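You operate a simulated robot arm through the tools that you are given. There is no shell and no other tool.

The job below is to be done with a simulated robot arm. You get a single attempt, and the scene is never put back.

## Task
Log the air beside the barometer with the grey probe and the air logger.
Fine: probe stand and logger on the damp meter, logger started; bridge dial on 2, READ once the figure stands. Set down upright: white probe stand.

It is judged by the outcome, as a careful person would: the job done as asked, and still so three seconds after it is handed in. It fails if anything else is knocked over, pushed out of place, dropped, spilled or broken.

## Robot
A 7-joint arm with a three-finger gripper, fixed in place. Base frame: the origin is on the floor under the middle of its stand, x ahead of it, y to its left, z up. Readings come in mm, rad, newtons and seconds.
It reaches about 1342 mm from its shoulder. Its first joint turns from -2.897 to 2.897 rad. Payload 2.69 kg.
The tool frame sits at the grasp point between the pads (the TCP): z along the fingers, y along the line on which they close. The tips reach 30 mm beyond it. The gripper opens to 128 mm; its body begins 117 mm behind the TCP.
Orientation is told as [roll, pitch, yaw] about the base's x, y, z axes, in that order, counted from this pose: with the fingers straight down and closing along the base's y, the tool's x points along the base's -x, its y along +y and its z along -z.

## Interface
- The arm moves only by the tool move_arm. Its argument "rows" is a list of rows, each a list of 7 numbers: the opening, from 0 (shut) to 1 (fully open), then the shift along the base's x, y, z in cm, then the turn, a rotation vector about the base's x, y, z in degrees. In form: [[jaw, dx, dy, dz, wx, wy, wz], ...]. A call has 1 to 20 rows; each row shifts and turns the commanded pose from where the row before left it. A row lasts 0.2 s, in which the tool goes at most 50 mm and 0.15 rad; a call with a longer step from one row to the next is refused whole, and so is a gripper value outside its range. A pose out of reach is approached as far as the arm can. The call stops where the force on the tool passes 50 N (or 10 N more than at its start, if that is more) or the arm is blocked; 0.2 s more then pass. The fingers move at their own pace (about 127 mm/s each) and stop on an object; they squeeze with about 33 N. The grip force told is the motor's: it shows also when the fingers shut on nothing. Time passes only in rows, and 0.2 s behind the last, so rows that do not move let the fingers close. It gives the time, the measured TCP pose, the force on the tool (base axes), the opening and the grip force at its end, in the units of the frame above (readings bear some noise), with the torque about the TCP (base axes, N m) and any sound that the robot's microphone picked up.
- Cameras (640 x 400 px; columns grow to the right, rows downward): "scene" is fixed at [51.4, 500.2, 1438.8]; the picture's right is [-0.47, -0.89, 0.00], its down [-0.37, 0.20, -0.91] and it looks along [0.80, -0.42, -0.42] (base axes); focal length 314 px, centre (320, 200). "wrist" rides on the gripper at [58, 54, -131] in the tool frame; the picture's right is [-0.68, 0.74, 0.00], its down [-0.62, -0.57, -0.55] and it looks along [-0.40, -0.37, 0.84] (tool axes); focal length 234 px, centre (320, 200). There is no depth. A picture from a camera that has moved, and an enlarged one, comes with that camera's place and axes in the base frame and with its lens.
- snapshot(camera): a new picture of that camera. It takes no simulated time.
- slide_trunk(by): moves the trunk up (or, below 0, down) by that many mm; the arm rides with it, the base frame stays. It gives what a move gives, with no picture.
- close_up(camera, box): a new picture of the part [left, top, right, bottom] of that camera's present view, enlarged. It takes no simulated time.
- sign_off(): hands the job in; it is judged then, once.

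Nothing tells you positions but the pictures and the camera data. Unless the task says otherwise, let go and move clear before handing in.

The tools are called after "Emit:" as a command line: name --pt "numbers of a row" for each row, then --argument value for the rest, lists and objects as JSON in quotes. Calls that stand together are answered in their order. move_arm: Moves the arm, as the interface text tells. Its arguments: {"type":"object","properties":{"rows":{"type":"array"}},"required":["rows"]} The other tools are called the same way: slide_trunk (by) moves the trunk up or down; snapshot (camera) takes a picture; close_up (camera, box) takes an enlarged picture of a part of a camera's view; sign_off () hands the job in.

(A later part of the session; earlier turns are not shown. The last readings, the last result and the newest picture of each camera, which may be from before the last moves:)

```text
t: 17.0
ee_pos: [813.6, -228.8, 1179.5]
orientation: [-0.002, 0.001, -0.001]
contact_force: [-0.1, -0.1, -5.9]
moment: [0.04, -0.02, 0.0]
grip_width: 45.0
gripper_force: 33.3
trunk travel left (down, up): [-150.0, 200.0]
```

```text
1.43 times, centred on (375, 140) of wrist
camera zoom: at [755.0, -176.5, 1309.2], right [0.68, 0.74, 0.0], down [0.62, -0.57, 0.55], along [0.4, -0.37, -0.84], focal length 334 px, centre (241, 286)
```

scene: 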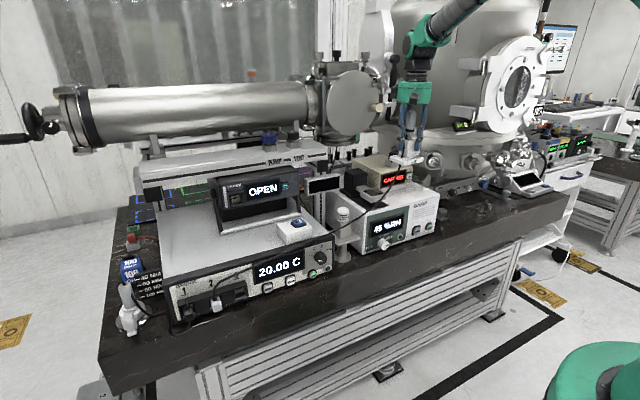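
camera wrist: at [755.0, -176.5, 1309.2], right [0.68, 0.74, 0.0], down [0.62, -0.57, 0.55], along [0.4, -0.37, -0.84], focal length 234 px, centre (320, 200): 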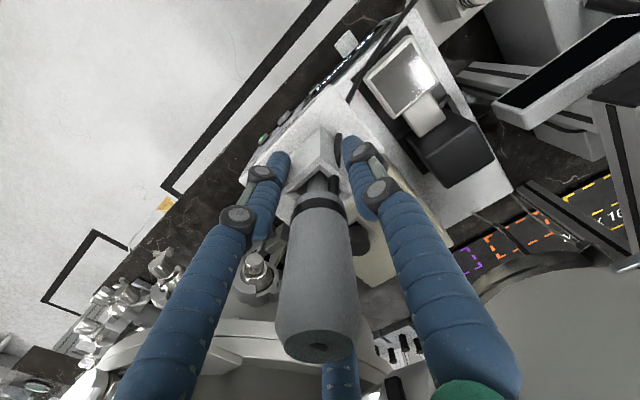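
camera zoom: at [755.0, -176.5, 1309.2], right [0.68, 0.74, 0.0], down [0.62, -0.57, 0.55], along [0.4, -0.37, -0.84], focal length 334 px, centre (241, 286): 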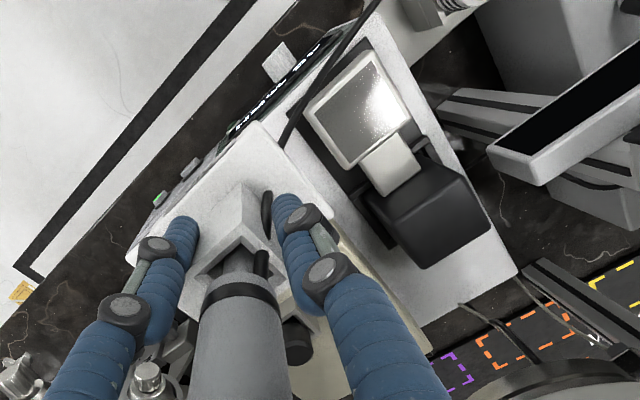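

The cable hangs loosely and only follows the stand. I'll measure the held stand and the target area more precisely before lowering.

Emit:
close_up --camera "scene" --box '[370, 110, 450, 180]'

Emit:
close_up --camera "scene" --box '[350, 150, 450, 220]'

Emit:
close_up --camera "wrist" --box '[220, 50, 420, 200]'

```text
5.71 times, centred on (410, 145) of scene
camera zoom: at [51.4, 500.2, 1438.8], right [-0.47, -0.89, 0.0], down [-0.37, 0.2, -0.91], along [0.8, -0.42, -0.42], focal length 1792 px, centre (-194, 514)
```

zoom: 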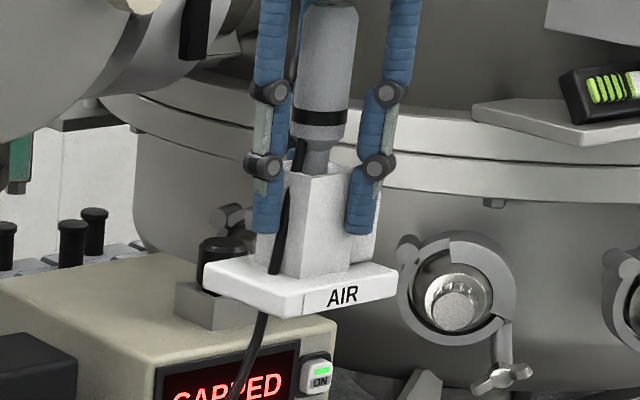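

```text
5.71 times, centred on (400, 185) of scene
camera zoom: at [51.4, 500.2, 1438.8], right [-0.47, -0.89, 0.0], down [-0.37, 0.2, -0.91], along [0.8, -0.42, -0.42], focal length 1792 px, centre (-137, 286)
```

zoom: 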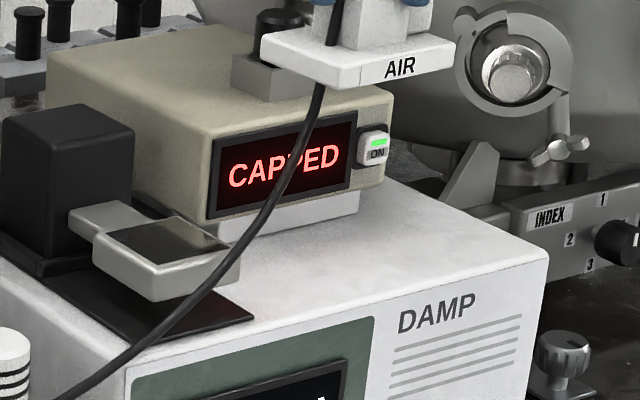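

```text
2.67 times, centred on (320, 125) of wrist
camera zoom: at [755.0, -176.5, 1309.2], right [0.68, 0.74, 0.0], down [0.62, -0.57, 0.55], along [0.4, -0.37, -0.84], focal length 624 px, centre (320, 400)
```

zoom: 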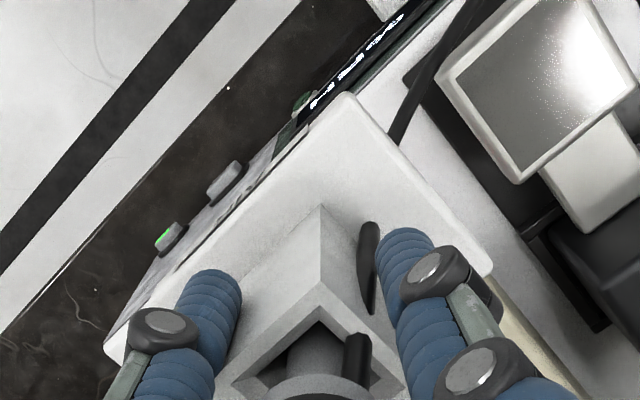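

Base centre sits about 4–5 mm behind the TCP in x. I'll shift 10 cm right for a better look at the barometer's front edge and the free area of the damp meter top.

Emit:
move_arm --pt "0 0 -2 0 0 0 0" --pt "0 0 -3 0 0 0 0" --pt "0 0 -3 0 0 0 0" --pt "0 0 -2 0 0 0 0" --pt "0 0 0 0 0 0 0"

Emit:
snapshot --camera "wrist"

Emit:
close_up --camera "wrist" --box '[340, 0, 580, 200]'

Emit:
close_up --camera "scene" --box '[350, 120, 470, 220]'

```text
t: 18.2
ee_pos: [812.8, -330.1, 1180.8]
orientation: [-0.001, -0.001, 0.0]
contact_force: [-0.4, 0.4, -5.5]
moment: [0.05, -0.01, -0.01]
grip_width: 45.0
gripper_force: 32.6
trunk travel left (down, up): [-150.0, 200.0]
```

```text
taken
camera wrist: at [754.6, -277.0, 1310.1], right [0.68, 0.74, 0.0], down [0.62, -0.57, 0.55], along [0.4, -0.37, -0.84], focal length 234 px, centre (320, 200)
```

wrist: 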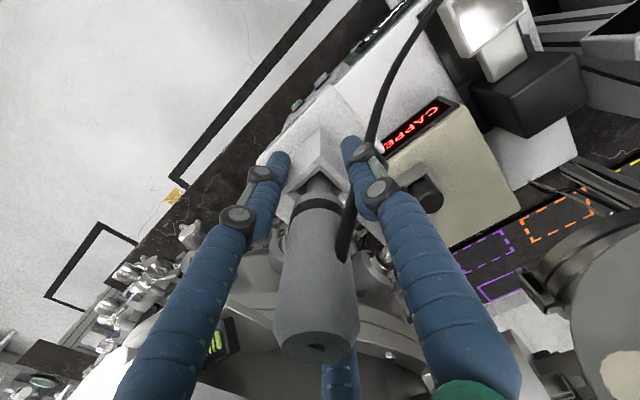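

```text
2.00 times, centred on (460, 100) of wrist
camera zoom: at [754.6, -277.0, 1310.1], right [0.68, 0.74, 0.0], down [0.62, -0.57, 0.55], along [0.4, -0.37, -0.84], focal length 468 px, centre (40, 400)
```

zoom: 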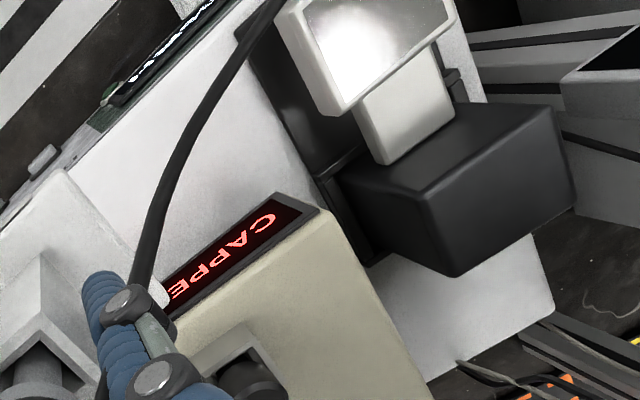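

```text
4.00 times, centred on (410, 170) of scene
camera zoom: at [51.4, 500.2, 1438.8], right [-0.47, -0.89, 0.0], down [-0.37, 0.2, -0.91], along [0.8, -0.42, -0.42], focal length 1254 px, centre (-40, 320)
```

zoom: 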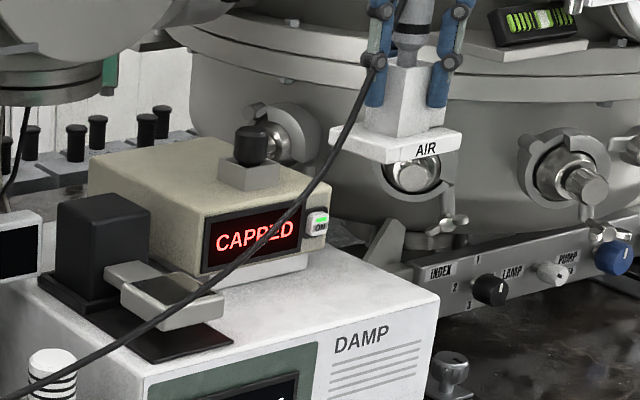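

Refined: damp front edge x≈798.5, barometer front ≈897, mirror plate right edge y≈-170, mirror head right edge ≈-155. I'll return to y≈-228, x≈843 and lower to just above the top.

Emit:
move_arm --pt "0 0.8 2 0 0 0 0" --pt "0 1.1 3 0 0 0 0" --pt "0 0.7 3 0 0 0 0" --pt "0 0.4 2.15 0 0 0 0" --pt "0 0 0 0 0 0 0" --pt "0 0 0 -2 0 0 0" --pt "0 0 0 -3 0 0 0" --pt "0 0 0 -3 0 0 0" --pt "0 0 0 -2.5 0 0 0" --pt "0 0 0 -1.5 0 0 0" --pt "0 0 0 0 0 0 0"

Emit:
snapshot --camera "wrist"

Emit:
close_up --camera "scene" --box '[350, 120, 450, 220]'

```text
t: 20.6
ee_pos: [843.4, -229.5, 1059.0]
orientation: [-0.001, 0.002, 0.0]
contact_force: [0.7, 0.2, -5.5]
moment: [0.03, -0.04, -0.01]
grip_width: 44.6
gripper_force: 33.1
trunk travel left (down, up): [-150.0, 200.0]
```

```text
taken
camera wrist: at [785.0, -175.2, 1189.1], right [0.68, 0.74, 0.0], down [0.62, -0.57, 0.55], along [0.4, -0.37, -0.84], focal length 234 px, centre (320, 200)
```

wrist: 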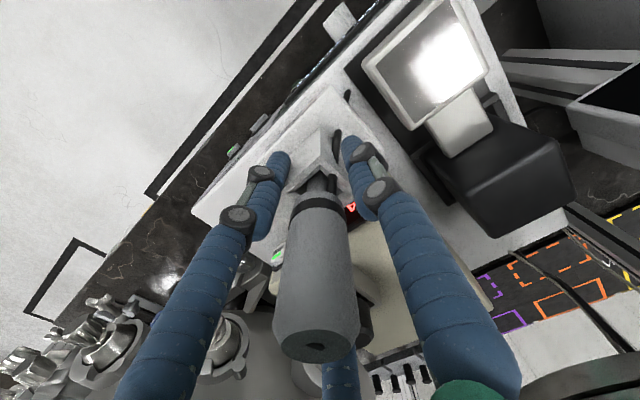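

```text
4.00 times, centred on (400, 170) of scene
camera zoom: at [51.4, 500.2, 1438.8], right [-0.47, -0.89, 0.0], down [-0.37, 0.2, -0.91], along [0.8, -0.42, -0.42], focal length 1254 px, centre (0, 320)
```

zoom: 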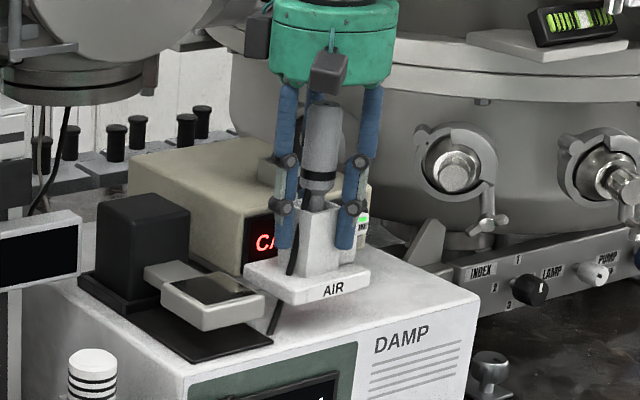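

Emit:
close_up --camera "wrist" --box '[240, 80, 460, 330]'

Emit:
close_up --camera "scene" --box '[375, 140, 425, 210]'

```text
1.60 times, centred on (350, 205) of wrist
camera zoom: at [785.0, -175.2, 1189.1], right [0.68, 0.74, 0.0], down [0.62, -0.57, 0.55], along [0.4, -0.37, -0.84], focal length 375 px, centre (272, 192)
```

zoom: 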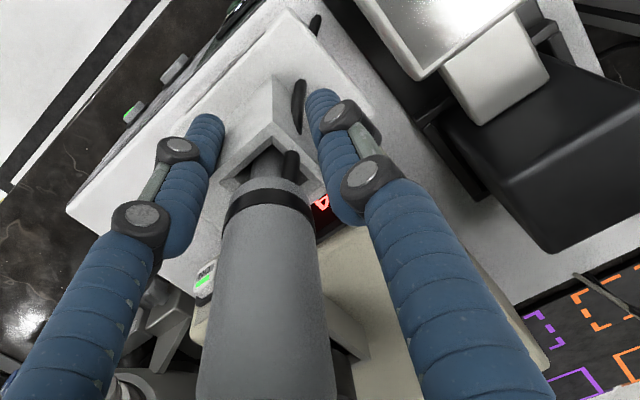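

```text
5.71 times, centred on (400, 175) of scene
camera zoom: at [51.4, 500.2, 1438.8], right [-0.47, -0.89, 0.0], down [-0.37, 0.2, -0.91], along [0.8, -0.42, -0.42], focal length 1792 px, centre (-137, 343)
```

zoom: 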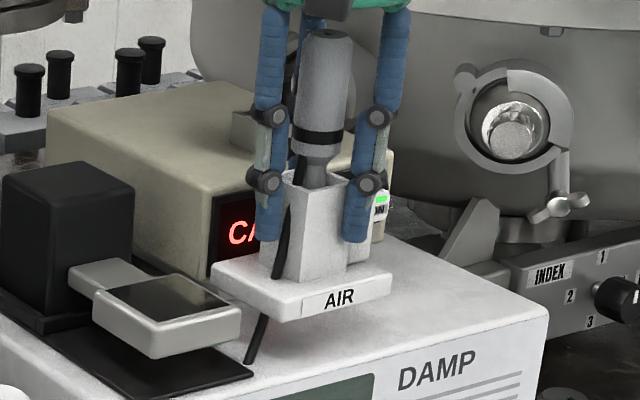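

Emit:
move_arm --pt "0 0 0 -1.0 0 0 0" --pt "0 0 0 -1.0 0 0 0" --pt "0 0 0 -0.8 0 0 0" --pt "0 0 0 -0.3 0 0 0" --pt "0 0 0 0 0 0 0"

Emit:
close_up --camera "scene" --box '[365, 150, 435, 220]'

Emit:
close_up --camera "wrist" --box '[220, 50, 460, 250]'

```text
t: 21.8
ee_pos: [843.5, -227.7, 1029.1]
orientation: [0.0, 0.0, 0.0]
contact_force: [0.4, -0.5, -4.8]
moment: [0.02, 0.03, -0.04]
grip_width: 44.9
gripper_force: 33.0
trunk travel left (down, up): [-150.0, 200.0]
```

```text
5.71 times, centred on (400, 185) of scene
camera zoom: at [51.4, 500.2, 1438.8], right [-0.47, -0.89, 0.0], down [-0.37, 0.2, -0.91], along [0.8, -0.42, -0.42], focal length 1792 px, centre (-137, 286)
```

zoom: 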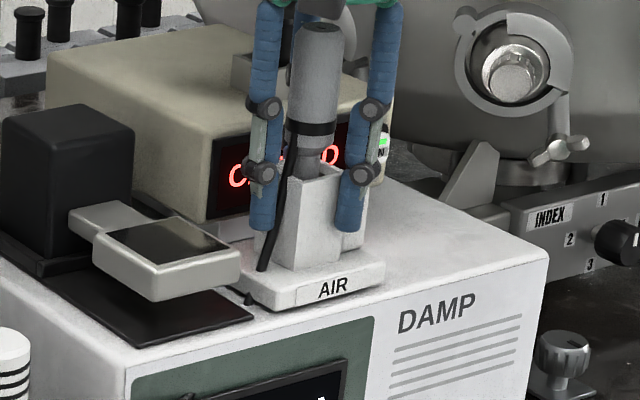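

```text
2.00 times, centred on (340, 150) of wrist
camera zoom: at [785.0, -174.8, 1158.2], right [0.68, 0.74, 0.0], down [0.62, -0.57, 0.55], along [0.4, -0.37, -0.84], focal length 468 px, centre (280, 300)
```

zoom: 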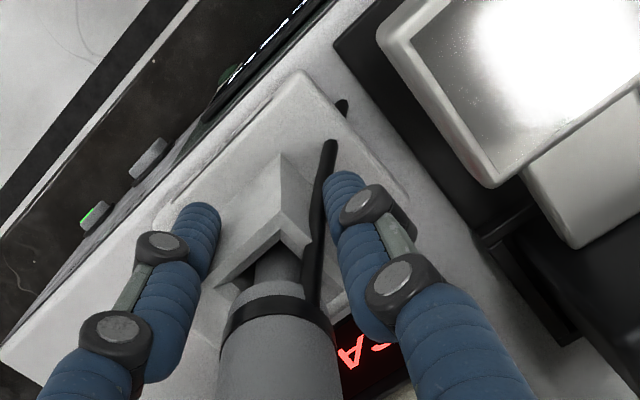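

Emit:
move_arm --pt "0 0 0 -0.3 0 0 0" --pt "0 0 0 0 0 0 0"

Emit:
move_arm --pt "0 0 0 -0.2 0 0 0" --pt "0 0 0 0 0 0 0"

```text
t: 22.4
ee_pos: [843.6, -228.9, 1026.0]
orientation: [-0.001, 0.0, 0.0]
contact_force: [1.0, 0.2, -2.6]
moment: [0.11, 0.04, -0.01]
grip_width: 44.5
gripper_force: 32.8
trunk travel left (down, up): [-150.0, 200.0]
```

```text
t: 23.0
ee_pos: [843.7, -228.3, 1026.4]
orientation: [0.0, 0.0, 0.001]
contact_force: [-1.3, 1.3, 10.0]
moment: [0.91, 0.14, 0.08]
grip_width: 45.1
gripper_force: 32.9
trunk travel left (down, up): [-150.0, 200.0]
```

Contact was felt (≈15 N), slightly at the left edge. I look before releasing.

Emit:
close_up --camera "scene" --box '[370, 170, 420, 210]'

Emit:
close_up --camera "wrist" --box '[280, 50, 440, 190]'

```text
10.00 times, centred on (395, 190) of scene
camera zoom: at [51.4, 500.2, 1438.8], right [-0.47, -0.89, 0.0], down [-0.37, 0.2, -0.91], along [0.8, -0.42, -0.42], focal length 3136 px, centre (-430, 300)
```

zoom: 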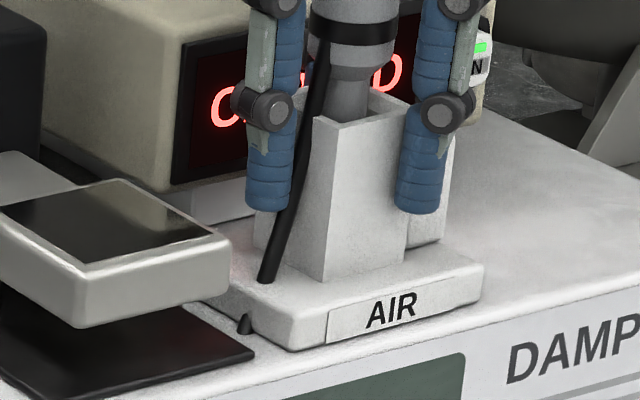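

```text
2.86 times, centred on (360, 120) of wrist
camera zoom: at [784.8, -174.9, 1155.1], right [0.68, 0.74, 0.0], down [0.61, -0.57, 0.55], along [0.41, -0.37, -0.83], focal length 669 px, centre (206, 429)
```

zoom: 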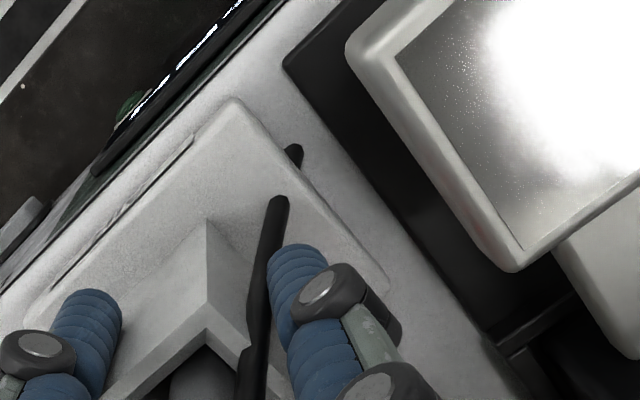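

The cable is only drawn (it passes through the base), and the stand sits flat. I open the fingers slightly.

Emit:
move_arm --pt "0.36 0 0 0 0 0 0" --pt "0.38 0 0 0 0 0 0" --pt "0.41 0 0 0 0 0 0" --pt "0.41 0 0 0 0 0 0"

Emit:
close_up --camera "scene" --box '[365, 140, 435, 210]'

Emit:
close_up --camera "wrist" --box '[220, 50, 460, 250]'

```text
t: 24.0
ee_pos: [844.4, -227.6, 1024.2]
orientation: [-0.001, 0.0, 0.0]
contact_force: [-1.3, -0.4, -0.6]
moment: [0.0, -0.03, 0.01]
grip_width: 52.4
gripper_force: 0.1
trunk travel left (down, up): [-150.0, 200.0]
```

```text
5.71 times, centred on (400, 175) of scene
camera zoom: at [51.4, 500.2, 1438.8], right [-0.47, -0.89, 0.0], down [-0.37, 0.2, -0.91], along [0.8, -0.42, -0.42], focal length 1792 px, centre (-137, 343)
```

zoom: 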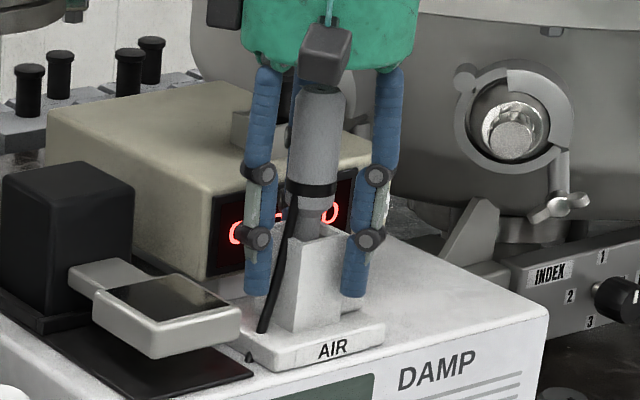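

```text
2.00 times, centred on (340, 150) of wrist
camera zoom: at [784.9, -175.0, 1153.3], right [0.68, 0.74, 0.0], down [0.62, -0.57, 0.55], along [0.4, -0.37, -0.84], focal length 468 px, centre (280, 300)
```

zoom: 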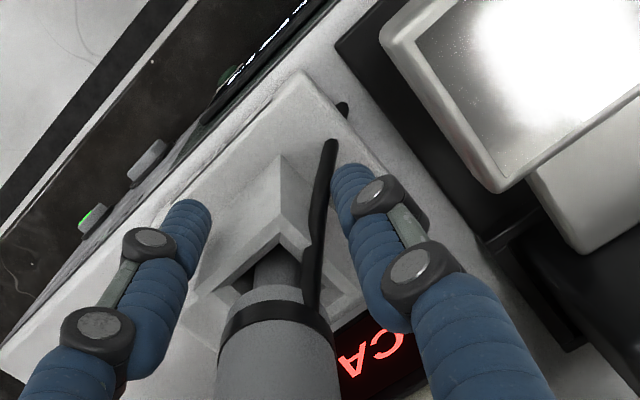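

Released cleanly and the stand stands upright. I raise straight up.

Emit:
move_arm --pt "0.41 0 0 0.5 0 0 0" --pt "0.41 0 0 1.0 0 0 0" --pt "0.41 0 0 1.5 0 0 0" --pt "0.41 0 0 0 0 0 0"

Emit:
close_up --camera "scene" --box '[365, 120, 435, 210]'

```text
t: 25.0
ee_pos: [841.2, -228.8, 1053.5]
orientation: [-0.001, 0.001, 0.0]
contact_force: [-0.5, 0.6, 0.1]
moment: [-0.03, -0.02, -0.03]
grip_width: 52.7
gripper_force: 0.1
trunk travel left (down, up): [-150.0, 200.0]
```

```text
4.44 times, centred on (400, 165) of scene
camera zoom: at [51.4, 500.2, 1438.8], right [-0.47, -0.89, 0.0], down [-0.37, 0.2, -0.91], along [0.8, -0.42, -0.42], focal length 1394 px, centre (-36, 356)
```

zoom: 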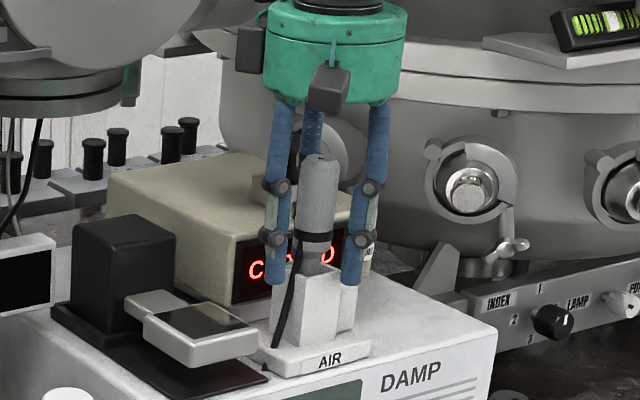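

Emit:
move_arm --pt "0.45 0 0 2.0 0 0 0" --pt "0.45 0 0 3.0 0 0 0" --pt "0.45 0 0 3.0 0 0 0" --pt "0.45 0 0 3.0 0 0 0" --pt "0.45 0 0 3.0 0 0 0" --pt "0.5 0 0 2.0 0 0 0" --pt "0.5 -1.5 3 0 0 0 0" --pt "0.5 -1.5 4 0 0 0 0" --pt "0.5 -1.5 4 0 0 0 0" --pt "0.5 -0.8 4 0 0 0 0" --pt "0.5 0 4 0 0 0 0" --pt "0.5 0 4 0 0 0 0" --pt "0.5 0 4 0 0 0 0" --pt "0.5 0 3 0 0 0 0" --pt "0.5 0 0 0 0 0 0"

Emit:
snapshot --camera "wrist"

Emit:
snapshot --camera "scene"

```text
t: 28.2
ee_pos: [789.3, 74.2, 1214.4]
orientation: [0.001, 0.001, -0.001]
contact_force: [-0.2, 0.0, -1.2]
moment: [-0.09, -0.04, -0.02]
grip_width: 63.9
gripper_force: 0.0
trunk travel left (down, up): [-150.0, 200.0]
```

```text
taken
camera wrist: at [731.1, 126.8, 1343.5], right [0.68, 0.74, 0.0], down [0.62, -0.57, 0.55], along [0.4, -0.37, -0.84], focal length 234 px, centre (320, 200)
```

wrist: 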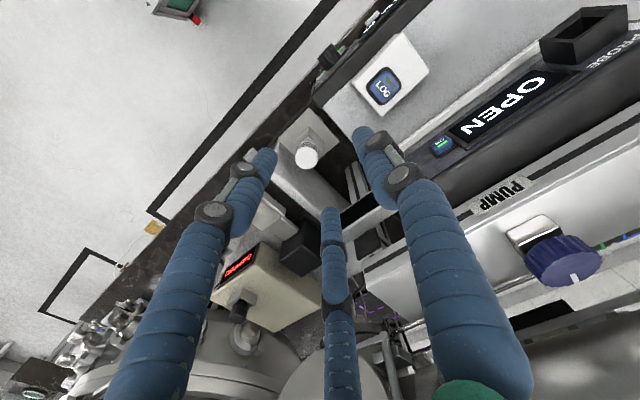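

```text
taken
```

scene: 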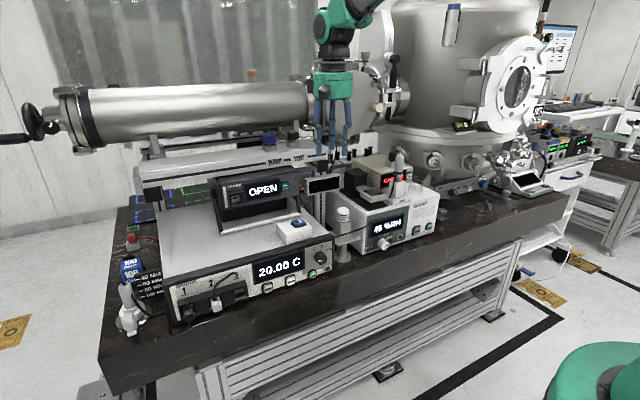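

The stand is in place. Now the logger: I plan to grip it with the thumb on its +y face and the other fingers on its ±x faces, then turn it 90° for setting down beside the stand. First a precise look at it.

Emit:
close_up --camera "wrist" --box '[340, 20, 450, 130]'

Emit:
close_up --camera "scene" --box '[265, 200, 345, 260]'

Emit:
close_up --camera "scene" --box '[360, 140, 450, 250]'

```text
3.64 times, centred on (395, 75) of wrist
camera zoom: at [731.1, 126.8, 1343.5], right [0.68, 0.74, 0.0], down [0.62, -0.57, 0.55], along [0.4, -0.37, -0.84], focal length 852 px, centre (47, 654)
```

zoom: 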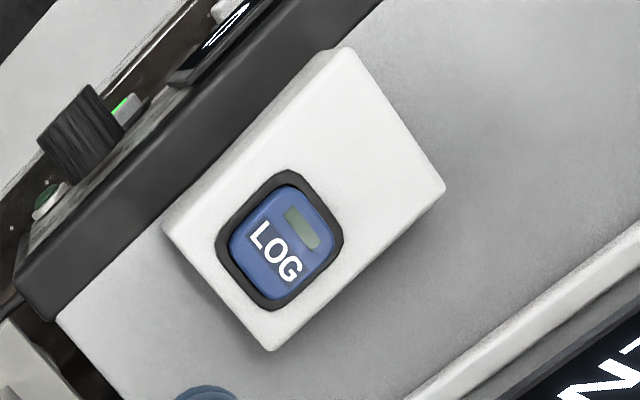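

```text
6.67 times, centred on (305, 230) of scene
camera zoom: at [51.4, 500.2, 1438.8], right [-0.47, -0.89, 0.0], down [-0.37, 0.2, -0.91], along [0.8, -0.42, -0.42], focal length 2091 px, centre (420, 0)
```

zoom: 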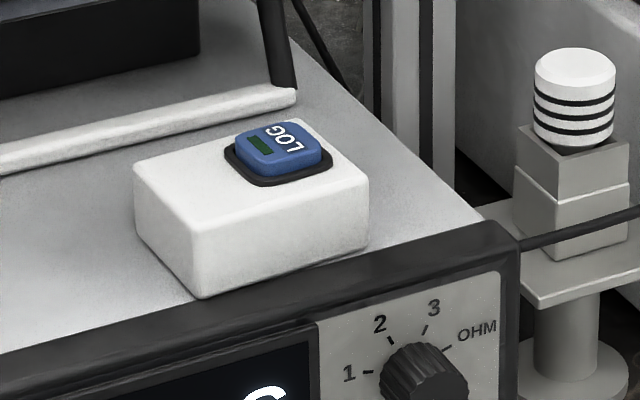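

```text
3.64 times, centred on (405, 195) of scene
camera zoom: at [51.4, 500.2, 1438.8], right [-0.47, -0.89, 0.0], down [-0.37, 0.2, -0.91], along [0.8, -0.42, -0.42], focal length 1140 px, centre (11, 218)
```

zoom: 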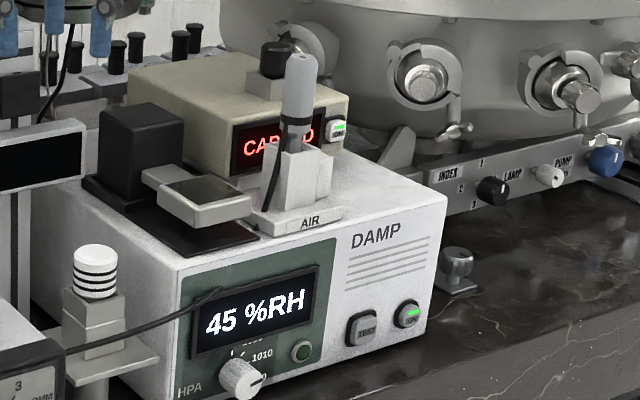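

Logger centre ≈(827, 177), yaw ≈+3°, 66×86 mm, top z≈963. I move over it, turning the hand 3°, and descend partway.

Emit:
move_arm --pt "0.85 1.2 3.0 0 0 0 3" --pt "0.85 1.3 4.0 -1 0 0 0" --pt "0.85 1.25 3.65 -2 0 0 0" --pt "0.85 0 0 -3 0 0 0" --pt "0.85 0 0 -3 0 0 0" --pt "0.85 0 0 -3 0 0 0" --pt "0.85 0 0 -3 0 0 0" --pt "0.85 0 0 -2.5 0 0 0" --pt "0.85 0 0 -2 0 0 0" --pt "0.85 0 0 0 0 0 0"

Emit:
snapshot --camera "wrist"

Emit:
close_up --camera "scene" --box '[240, 130, 360, 260]'

```text
t: 30.4
ee_pos: [827.4, 178.7, 1019.9]
orientation: [-0.001, 0.0, 0.052]
contact_force: [0.3, 0.0, -0.3]
moment: [-0.03, 0.06, 0.01]
grip_width: 108.7
gripper_force: 0.1
trunk travel left (down, up): [-150.0, 200.0]
```

```text
taken
camera wrist: at [766.4, 228.1, 1148.8], right [0.64, 0.77, 0.0], down [0.64, -0.53, 0.55], along [0.42, -0.35, -0.84], focal length 234 px, centre (320, 200)
```

wrist: 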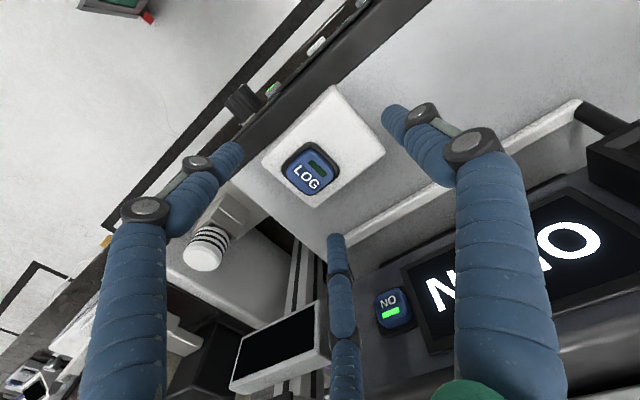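

```text
3.08 times, centred on (300, 195) of scene
camera zoom: at [51.4, 500.2, 1438.8], right [-0.47, -0.89, 0.0], down [-0.37, 0.2, -0.91], along [0.8, -0.42, -0.42], focal length 965 px, centre (382, 215)
```

zoom: 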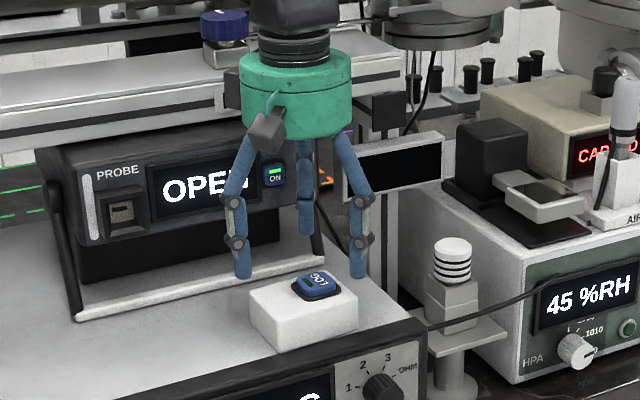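

Emit:
close_up --camera "wrist" --box '[220, 200, 480, 400]'

Emit:
close_up --camera "scene" --box '[300, 150, 345, 230]'

Emit:
close_up --camera "scene" --box '[290, 140, 340, 200]'

```text
2.00 times, centred on (350, 300) of wrist
camera zoom: at [766.4, 228.1, 1148.8], right [0.64, 0.77, 0.0], down [0.64, -0.53, 0.55], along [0.42, -0.35, -0.84], focal length 468 px, centre (260, 0)
```

zoom: 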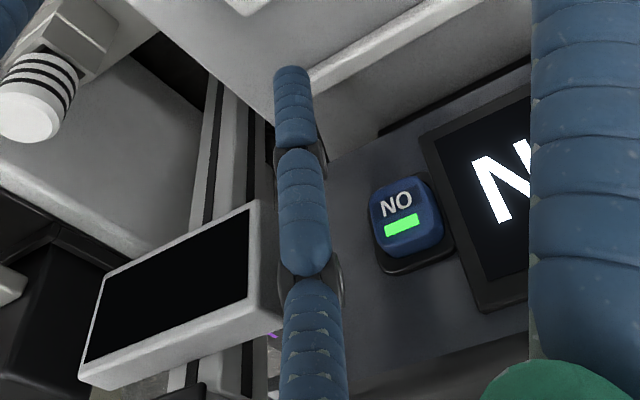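

```text
5.00 times, centred on (322, 190) of scene
camera zoom: at [51.4, 500.2, 1438.8], right [-0.47, -0.89, 0.0], down [-0.37, 0.2, -0.91], along [0.8, -0.42, -0.42], focal length 1568 px, centre (308, 250)
```

zoom: 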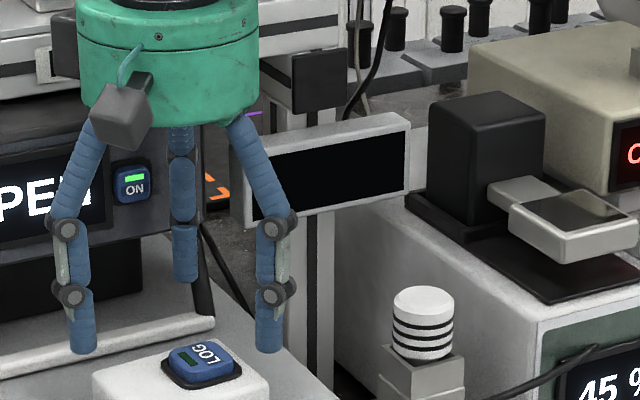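

```text
6.67 times, centred on (315, 170) of scene
camera zoom: at [51.4, 500.2, 1438.8], right [-0.47, -0.89, 0.0], down [-0.37, 0.2, -0.91], along [0.8, -0.42, -0.42], focal length 2091 px, centre (353, 400)
```

zoom: 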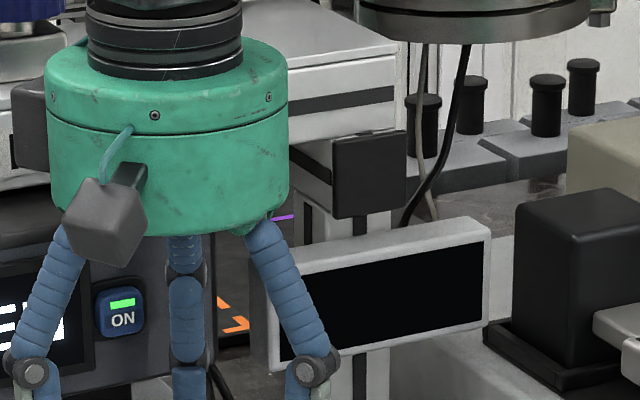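

Emit:
move_arm --pt "0.72 0 0 0 0 0 0" --pt "0.72 0 0 0 0 0 0"

Emit:
close_up --camera "wrist" --box '[240, 70, 400, 230]'

```text
t: 31.0
ee_pos: [826.6, 178.8, 1019.1]
orientation: [0.001, -0.001, 0.053]
contact_force: [0.9, 0.6, 0.1]
moment: [0.0, 0.0, 0.0]
grip_width: 92.1
gripper_force: 0.0
trunk travel left (down, up): [-150.0, 200.0]
```

```text
2.50 times, centred on (320, 150) of wrist
camera zoom: at [766.2, 228.1, 1149.0], right [0.64, 0.77, 0.0], down [0.64, -0.53, 0.55], along [0.42, -0.35, -0.84], focal length 585 px, centre (320, 325)
```

zoom: 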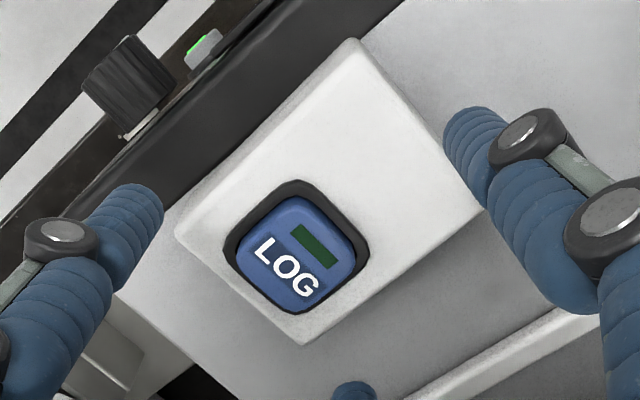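

Emit:
move_arm --pt "0.72 0 0.4 -0.5 0 0 0" --pt "0.72 0 0 -1.5 0 0 0" --pt "0.72 0 0 -1.0 0 0 0" --pt "0.72 0 0 0 0 0 0"

Emit:
snapshot --camera "wrist"

Emit:
close_up --camera "scene" --box '[260, 150, 345, 250]'

```text
t: 32.0
ee_pos: [826.0, 182.9, 989.3]
orientation: [0.0, -0.001, 0.052]
contact_force: [-0.4, -0.3, -1.0]
moment: [-0.01, 0.03, 0.01]
grip_width: 92.2
gripper_force: 0.1
trunk travel left (down, up): [-150.0, 200.0]
```

```text
taken
camera wrist: at [766.7, 232.4, 1118.5], right [0.64, 0.77, 0.0], down [0.64, -0.53, 0.55], along [0.42, -0.35, -0.84], focal length 234 px, centre (320, 200)
```

wrist: 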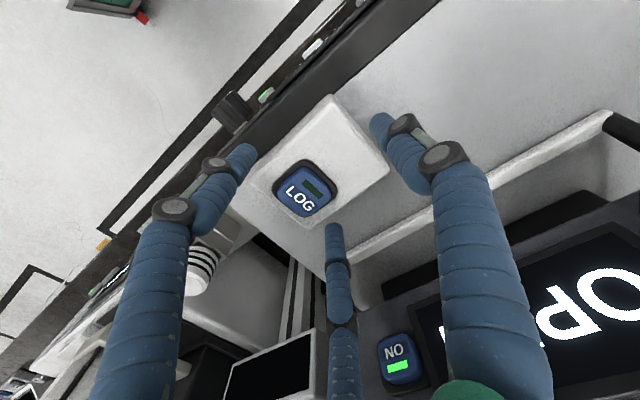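

```text
4.00 times, centred on (302, 200) of scene
camera zoom: at [51.4, 500.2, 1438.8], right [-0.47, -0.89, 0.0], down [-0.37, 0.2, -0.91], along [0.8, -0.42, -0.42], focal length 1254 px, centre (390, 200)
```

zoom: 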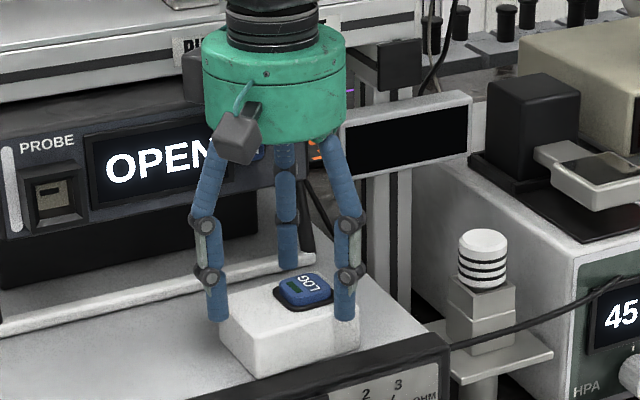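

Emit:
move_arm --pt "0.72 0 0 -0.8 0 0 0" --pt "0.72 0 0 -0.8 0 0 0" --pt "0.72 0 0 -0.8 0 0 0" --pt "0.72 0 0 0 0 0 0"

Emit:
snapshot --camera "wrist"

Emit:
close_up --camera "scene" --box '[260, 150, 345, 250]'

```text
t: 33.0
ee_pos: [828.1, 182.6, 963.9]
orientation: [-0.002, -0.001, 0.053]
contact_force: [0.6, 0.2, 0.8]
moment: [-0.02, 0.03, 0.01]
grip_width: 92.2
gripper_force: 0.1
trunk travel left (down, up): [-150.0, 200.0]
```

```text
taken
camera wrist: at [766.7, 232.6, 1094.5], right [0.64, 0.77, 0.0], down [0.64, -0.53, 0.55], along [0.42, -0.35, -0.84], focal length 234 px, centre (320, 200)
```

wrist: 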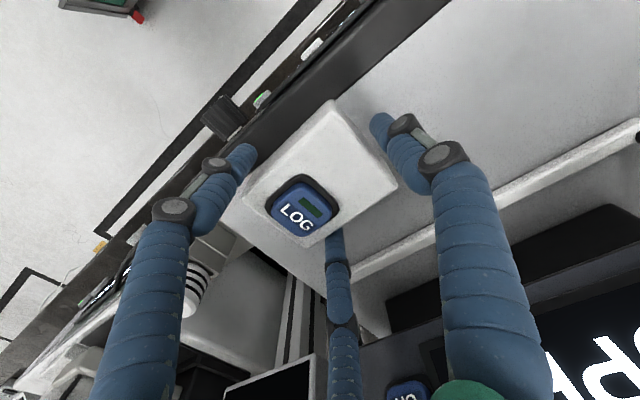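

```text
4.00 times, centred on (302, 200) of scene
camera zoom: at [51.4, 500.2, 1438.8], right [-0.47, -0.89, 0.0], down [-0.37, 0.2, -0.91], along [0.8, -0.42, -0.42], focal length 1254 px, centre (390, 200)
```

zoom: 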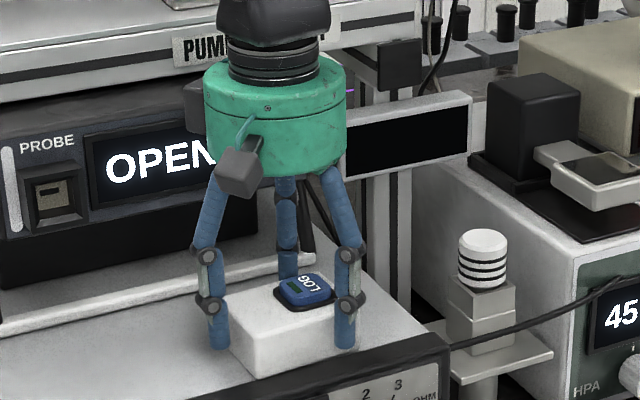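

Fingers straddle the logger. Closing gently.

Emit:
move_arm --pt "0.66 0 0 0 0 0 0" --pt "0.62 0 0 0 0 0 0" --pt "0.58 0 0 0 0 0 0" --pt "0.55 0 0 0 0 0 0" --pt "0.55 0 0 0 0 0 0"

Emit:
snapshot --camera "wrist"

```text
t: 34.2
ee_pos: [827.5, 182.9, 965.3]
orientation: [0.0, 0.001, 0.052]
contact_force: [0.6, -0.8, 2.3]
moment: [-0.1, -0.05, 0.01]
grip_width: 82.6
gripper_force: 8.9
trunk travel left (down, up): [-150.0, 200.0]
```

```text
taken
camera wrist: at [766.6, 232.4, 1094.9], right [0.64, 0.77, 0.0], down [0.64, -0.53, 0.55], along [0.42, -0.35, -0.84], focal length 234 px, centre (320, 200)
```

wrist: 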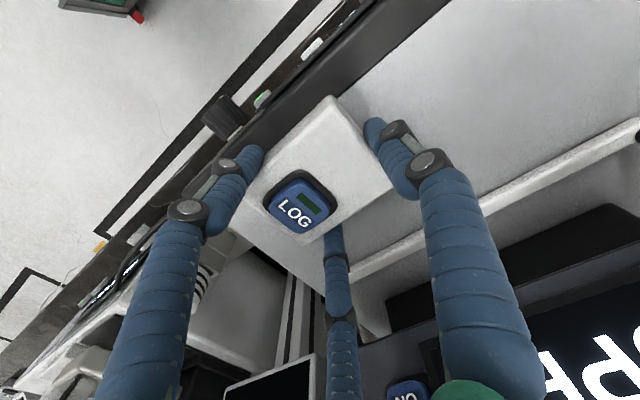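

Emit:
move_arm --pt "0.45 0 0 0 0 0 0" --pt "0.3 0 0 0 0 0 0" --pt "0.15 0 0 0 0 0 0" --pt "0 0 0 0 0 0 0" --pt "0 0 0 0 0 0 0"

Emit:
snapshot --camera "wrist"

Emit:
close_up --camera "scene" --box '[260, 150, 345, 250]'

```text
t: 35.4
ee_pos: [827.1, 183.2, 966.1]
orientation: [-0.001, 0.001, 0.053]
contact_force: [1.2, -2.0, 4.9]
moment: [-0.06, -0.01, 0.0]
grip_width: 82.1
gripper_force: 32.8
trunk travel left (down, up): [-150.0, 200.0]
```

```text
taken
camera wrist: at [766.6, 232.4, 1095.0], right [0.64, 0.77, 0.0], down [0.64, -0.53, 0.55], along [0.42, -0.35, -0.84], focal length 234 px, centre (320, 200)
```

wrist: 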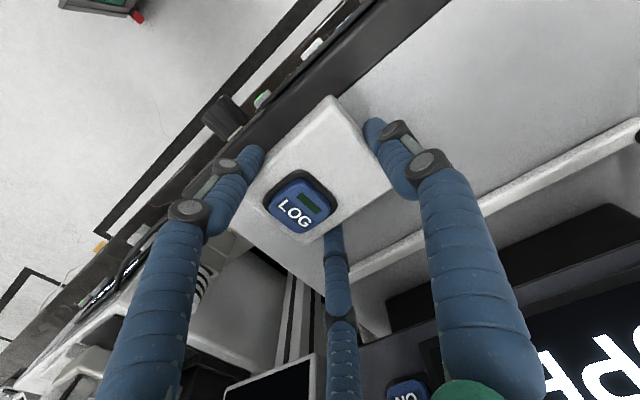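

```text
4.00 times, centred on (302, 200) of scene
camera zoom: at [51.4, 500.2, 1438.8], right [-0.47, -0.89, 0.0], down [-0.37, 0.2, -0.91], along [0.8, -0.42, -0.42], focal length 1254 px, centre (390, 200)
```

zoom: 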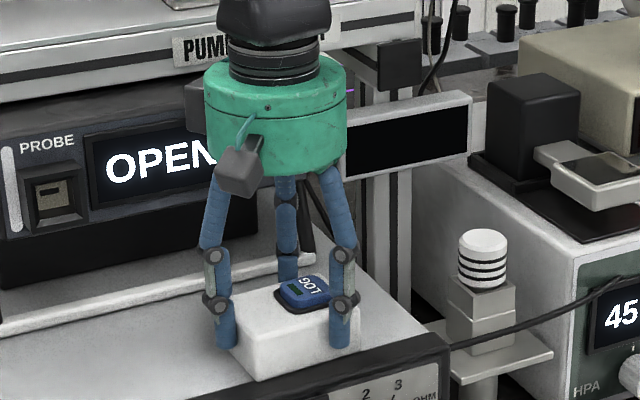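

Emit:
move_arm --pt "0 0 0 0.5 0 0 0" --pt "0 0 0 1.0 0 0 0" --pt "0 0 0 1.0 0 0 0" --pt "0 0 0 0 0 0 0"

Emit:
close_up --camera "scene" --box '[260, 150, 345, 250]'

Emit:
snapshot --camera "wrist"

```text
t: 36.4
ee_pos: [827.3, 181.0, 989.8]
orientation: [0.0, 0.001, 0.053]
contact_force: [-0.6, -0.4, -3.2]
moment: [0.02, -0.03, -0.01]
grip_width: 81.7
gripper_force: 33.5
trunk travel left (down, up): [-150.0, 200.0]
```

```text
4.00 times, centred on (302, 200) of scene
camera zoom: at [51.4, 500.2, 1438.8], right [-0.47, -0.89, 0.0], down [-0.37, 0.2, -0.91], along [0.8, -0.42, -0.42], focal length 1254 px, centre (390, 200)
```

zoom: 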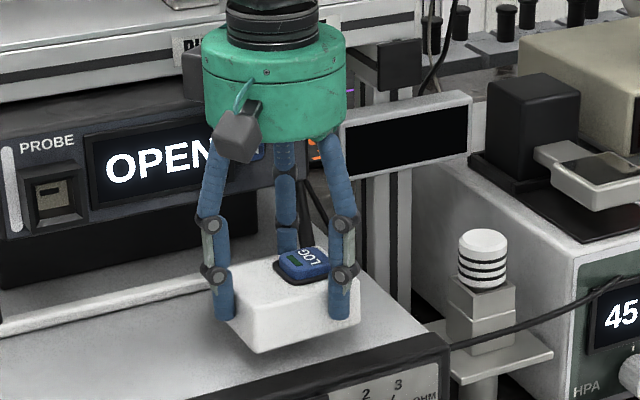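

```text
taken
camera wrist: at [766.4, 232.4, 1119.8], right [0.64, 0.77, 0.0], down [0.64, -0.53, 0.55], along [0.42, -0.35, -0.84], focal length 234 px, centre (320, 200)
```

wrist: 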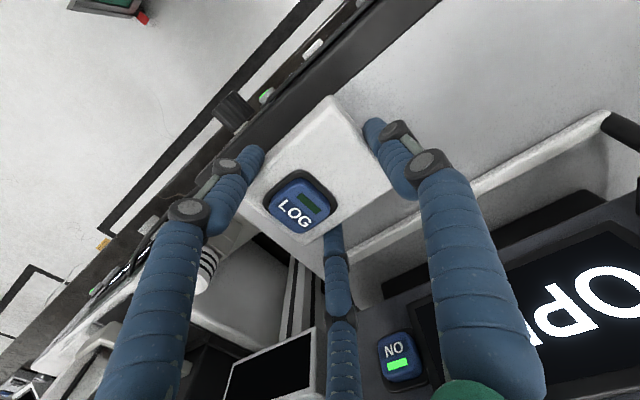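

It holds. I lift high, shift forward, carry over to the right and turn the hand by +87° on the way so that the thumb will face the front.

Emit:
move_arm --pt "0 0 0 2.5 0 0 0" --pt "0 -0.5 0 4.0 0 0 0" --pt "0 -1.0 0 4.0 0 0 0" --pt "0 -1.0 0 4.0 0 0 0" --pt "0 -1.0 0 4.0 0 0 0" --pt "0 -1.0 -1.5 3.0 0 0 0" --pt "0 -0.5 -3 1.0 0 0 7.25" --pt "0 0 -3.5 0 0 0 7.25" --pt "0 0 -3.5 0 0 0 7.25" --pt "0 0 -3.5 0 0 0 7.25" --pt "0 0 -3.5 0 0 0 7.25" --pt "0 0 -3.5 0 0 0 7.25" --pt "0 0 -3.5 0 0 0 7.25" --pt "0 0 -3.5 0 0 0 7.25" --pt "0 0 -3.5 0 0 0 7.25" --pt "0 0 -2.5 0 0 0 7.25" --pt "0 0 -1.5 0 0 0 7.25" --pt "0 0 0 0 0 0 7.25" --pt "0 0 0 0 0 0 0"

Emit:
snapshot --camera "wrist"

Emit:
snapshot --camera "scene"

```text
t: 40.4
ee_pos: [777.9, -184.4, 1214.9]
orientation: [-0.002, -0.001, 1.57]
contact_force: [1.0, 0.2, -3.5]
moment: [-0.02, 0.0, 0.0]
grip_width: 82.1
gripper_force: 33.2
trunk travel left (down, up): [-150.0, 200.0]
```

```text
taken
camera wrist: at [724.3, -242.3, 1344.2], right [-0.74, 0.68, 0.0], down [0.57, 0.62, 0.55], along [0.37, 0.4, -0.84], focal length 234 px, centre (320, 200)
```

wrist: 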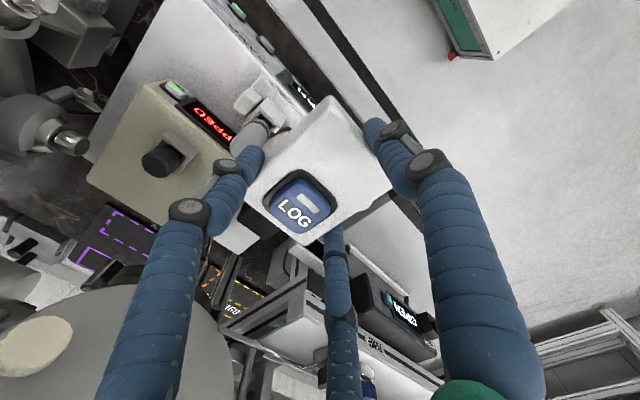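

```text
taken
```

scene: 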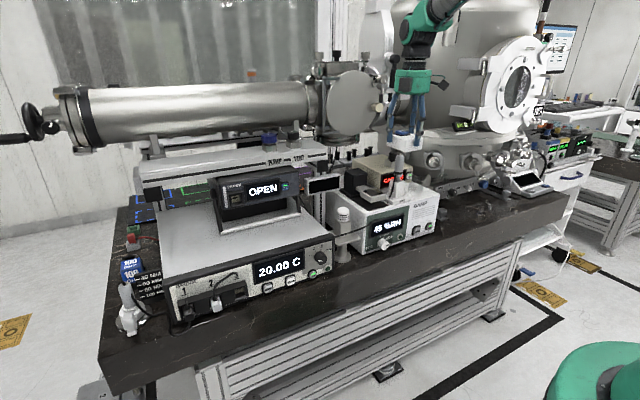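

Rotation worked. This view shows the damp meter top's right part; I zoom in to measure the free spot.

Emit:
close_up --camera "wrist" --box '[80, 0, 330, 180]'

Emit:
close_up --camera "wrist" --box '[200, 60, 420, 260]'

```text
2.22 times, centred on (205, 90) of wrist
camera zoom: at [724.3, -242.3, 1344.2], right [-0.74, 0.68, 0.0], down [0.57, 0.62, 0.55], along [0.37, 0.4, -0.84], focal length 520 px, centre (576, 444)
```

zoom: 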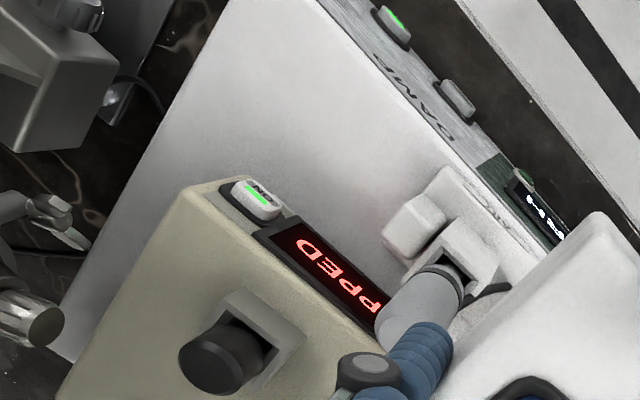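

```text
2.00 times, centred on (310, 160) of wrist
camera zoom: at [724.3, -242.3, 1344.2], right [-0.74, 0.68, 0.0], down [0.57, 0.62, 0.55], along [0.37, 0.4, -0.84], focal length 468 px, centre (340, 280)
```

zoom: 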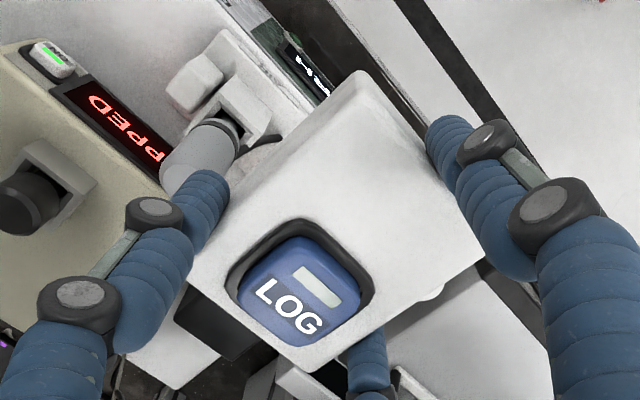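

Because the barometer's ON key sticks out to x≈885, I'd rather set the logger with its long side along y: hand turned back to yaw 0, logger centre ≈(837, -356), with the rear finger passing right of the barometer. Turning back and moving over.

Emit:
move_arm --pt "0 0 -1 0 0 0 -7.5" --pt "0 0.3 -2 0 0 0 -7.5" --pt "0 0.5 -2 0 0 0 -7.5" --pt "0 0.5 -2 0 0 0 -7.5" --pt "0 0.6 -2 0 0 0 -7.5" --pt "0 0.6 -2 0 0 0 -7.5" --pt "0 0.6 -2 0 0 0 -7.5" --pt "0 0.6 -1.5 0 0 0 -7.5" --pt "0 0.6 -1.2 0 0 0 -7.5" --pt "0 0.6 -1.0 0 0 0 -7.5" --pt "0 0.6 -0.5 0 0 0 -7.5" --pt "0 0.8 0 0 0 0 -7.5" --pt "0 0 0 0 0 0 0"

Emit:
snapshot --camera "wrist"

Emit:
close_up --camera "scene" --box '[340, 60, 500, 250]'

```text
t: 43.2
ee_pos: [841.2, -354.9, 1215.2]
orientation: [-0.001, -0.001, 0.0]
contact_force: [-0.3, 0.0, -3.3]
moment: [0.0, 0.05, 0.0]
grip_width: 82.3
gripper_force: 32.9
trunk travel left (down, up): [-150.0, 200.0]
```

```text
taken
camera wrist: at [782.5, -301.3, 1344.4], right [0.68, 0.74, 0.0], down [0.61, -0.57, 0.55], along [0.4, -0.37, -0.84], focal length 234 px, centre (320, 200)
```

wrist: 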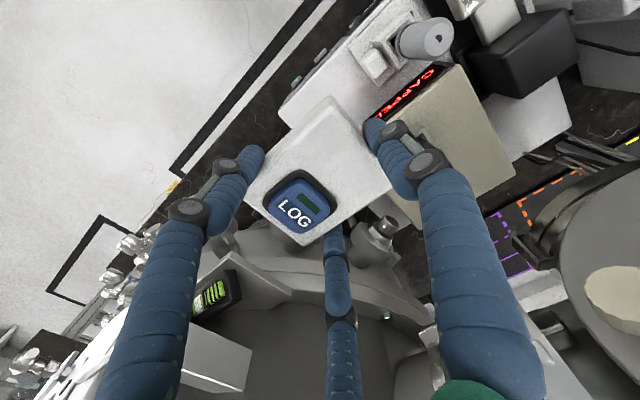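

```text
2.11 times, centred on (420, 155) of scene
camera zoom: at [51.4, 500.2, 1438.8], right [-0.47, -0.89, 0.0], down [-0.37, 0.2, -0.91], along [0.8, -0.42, -0.42], focal length 660 px, centre (110, 295)
```

zoom: 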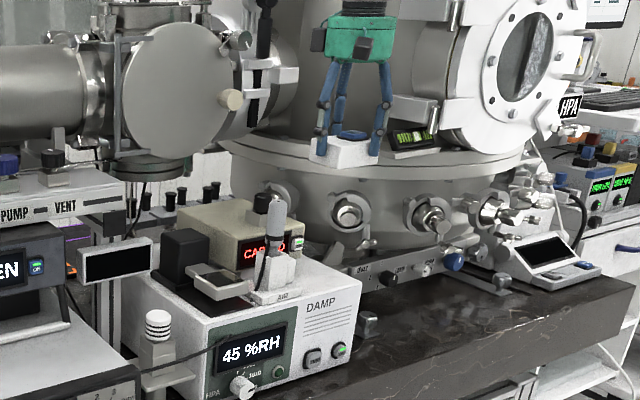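

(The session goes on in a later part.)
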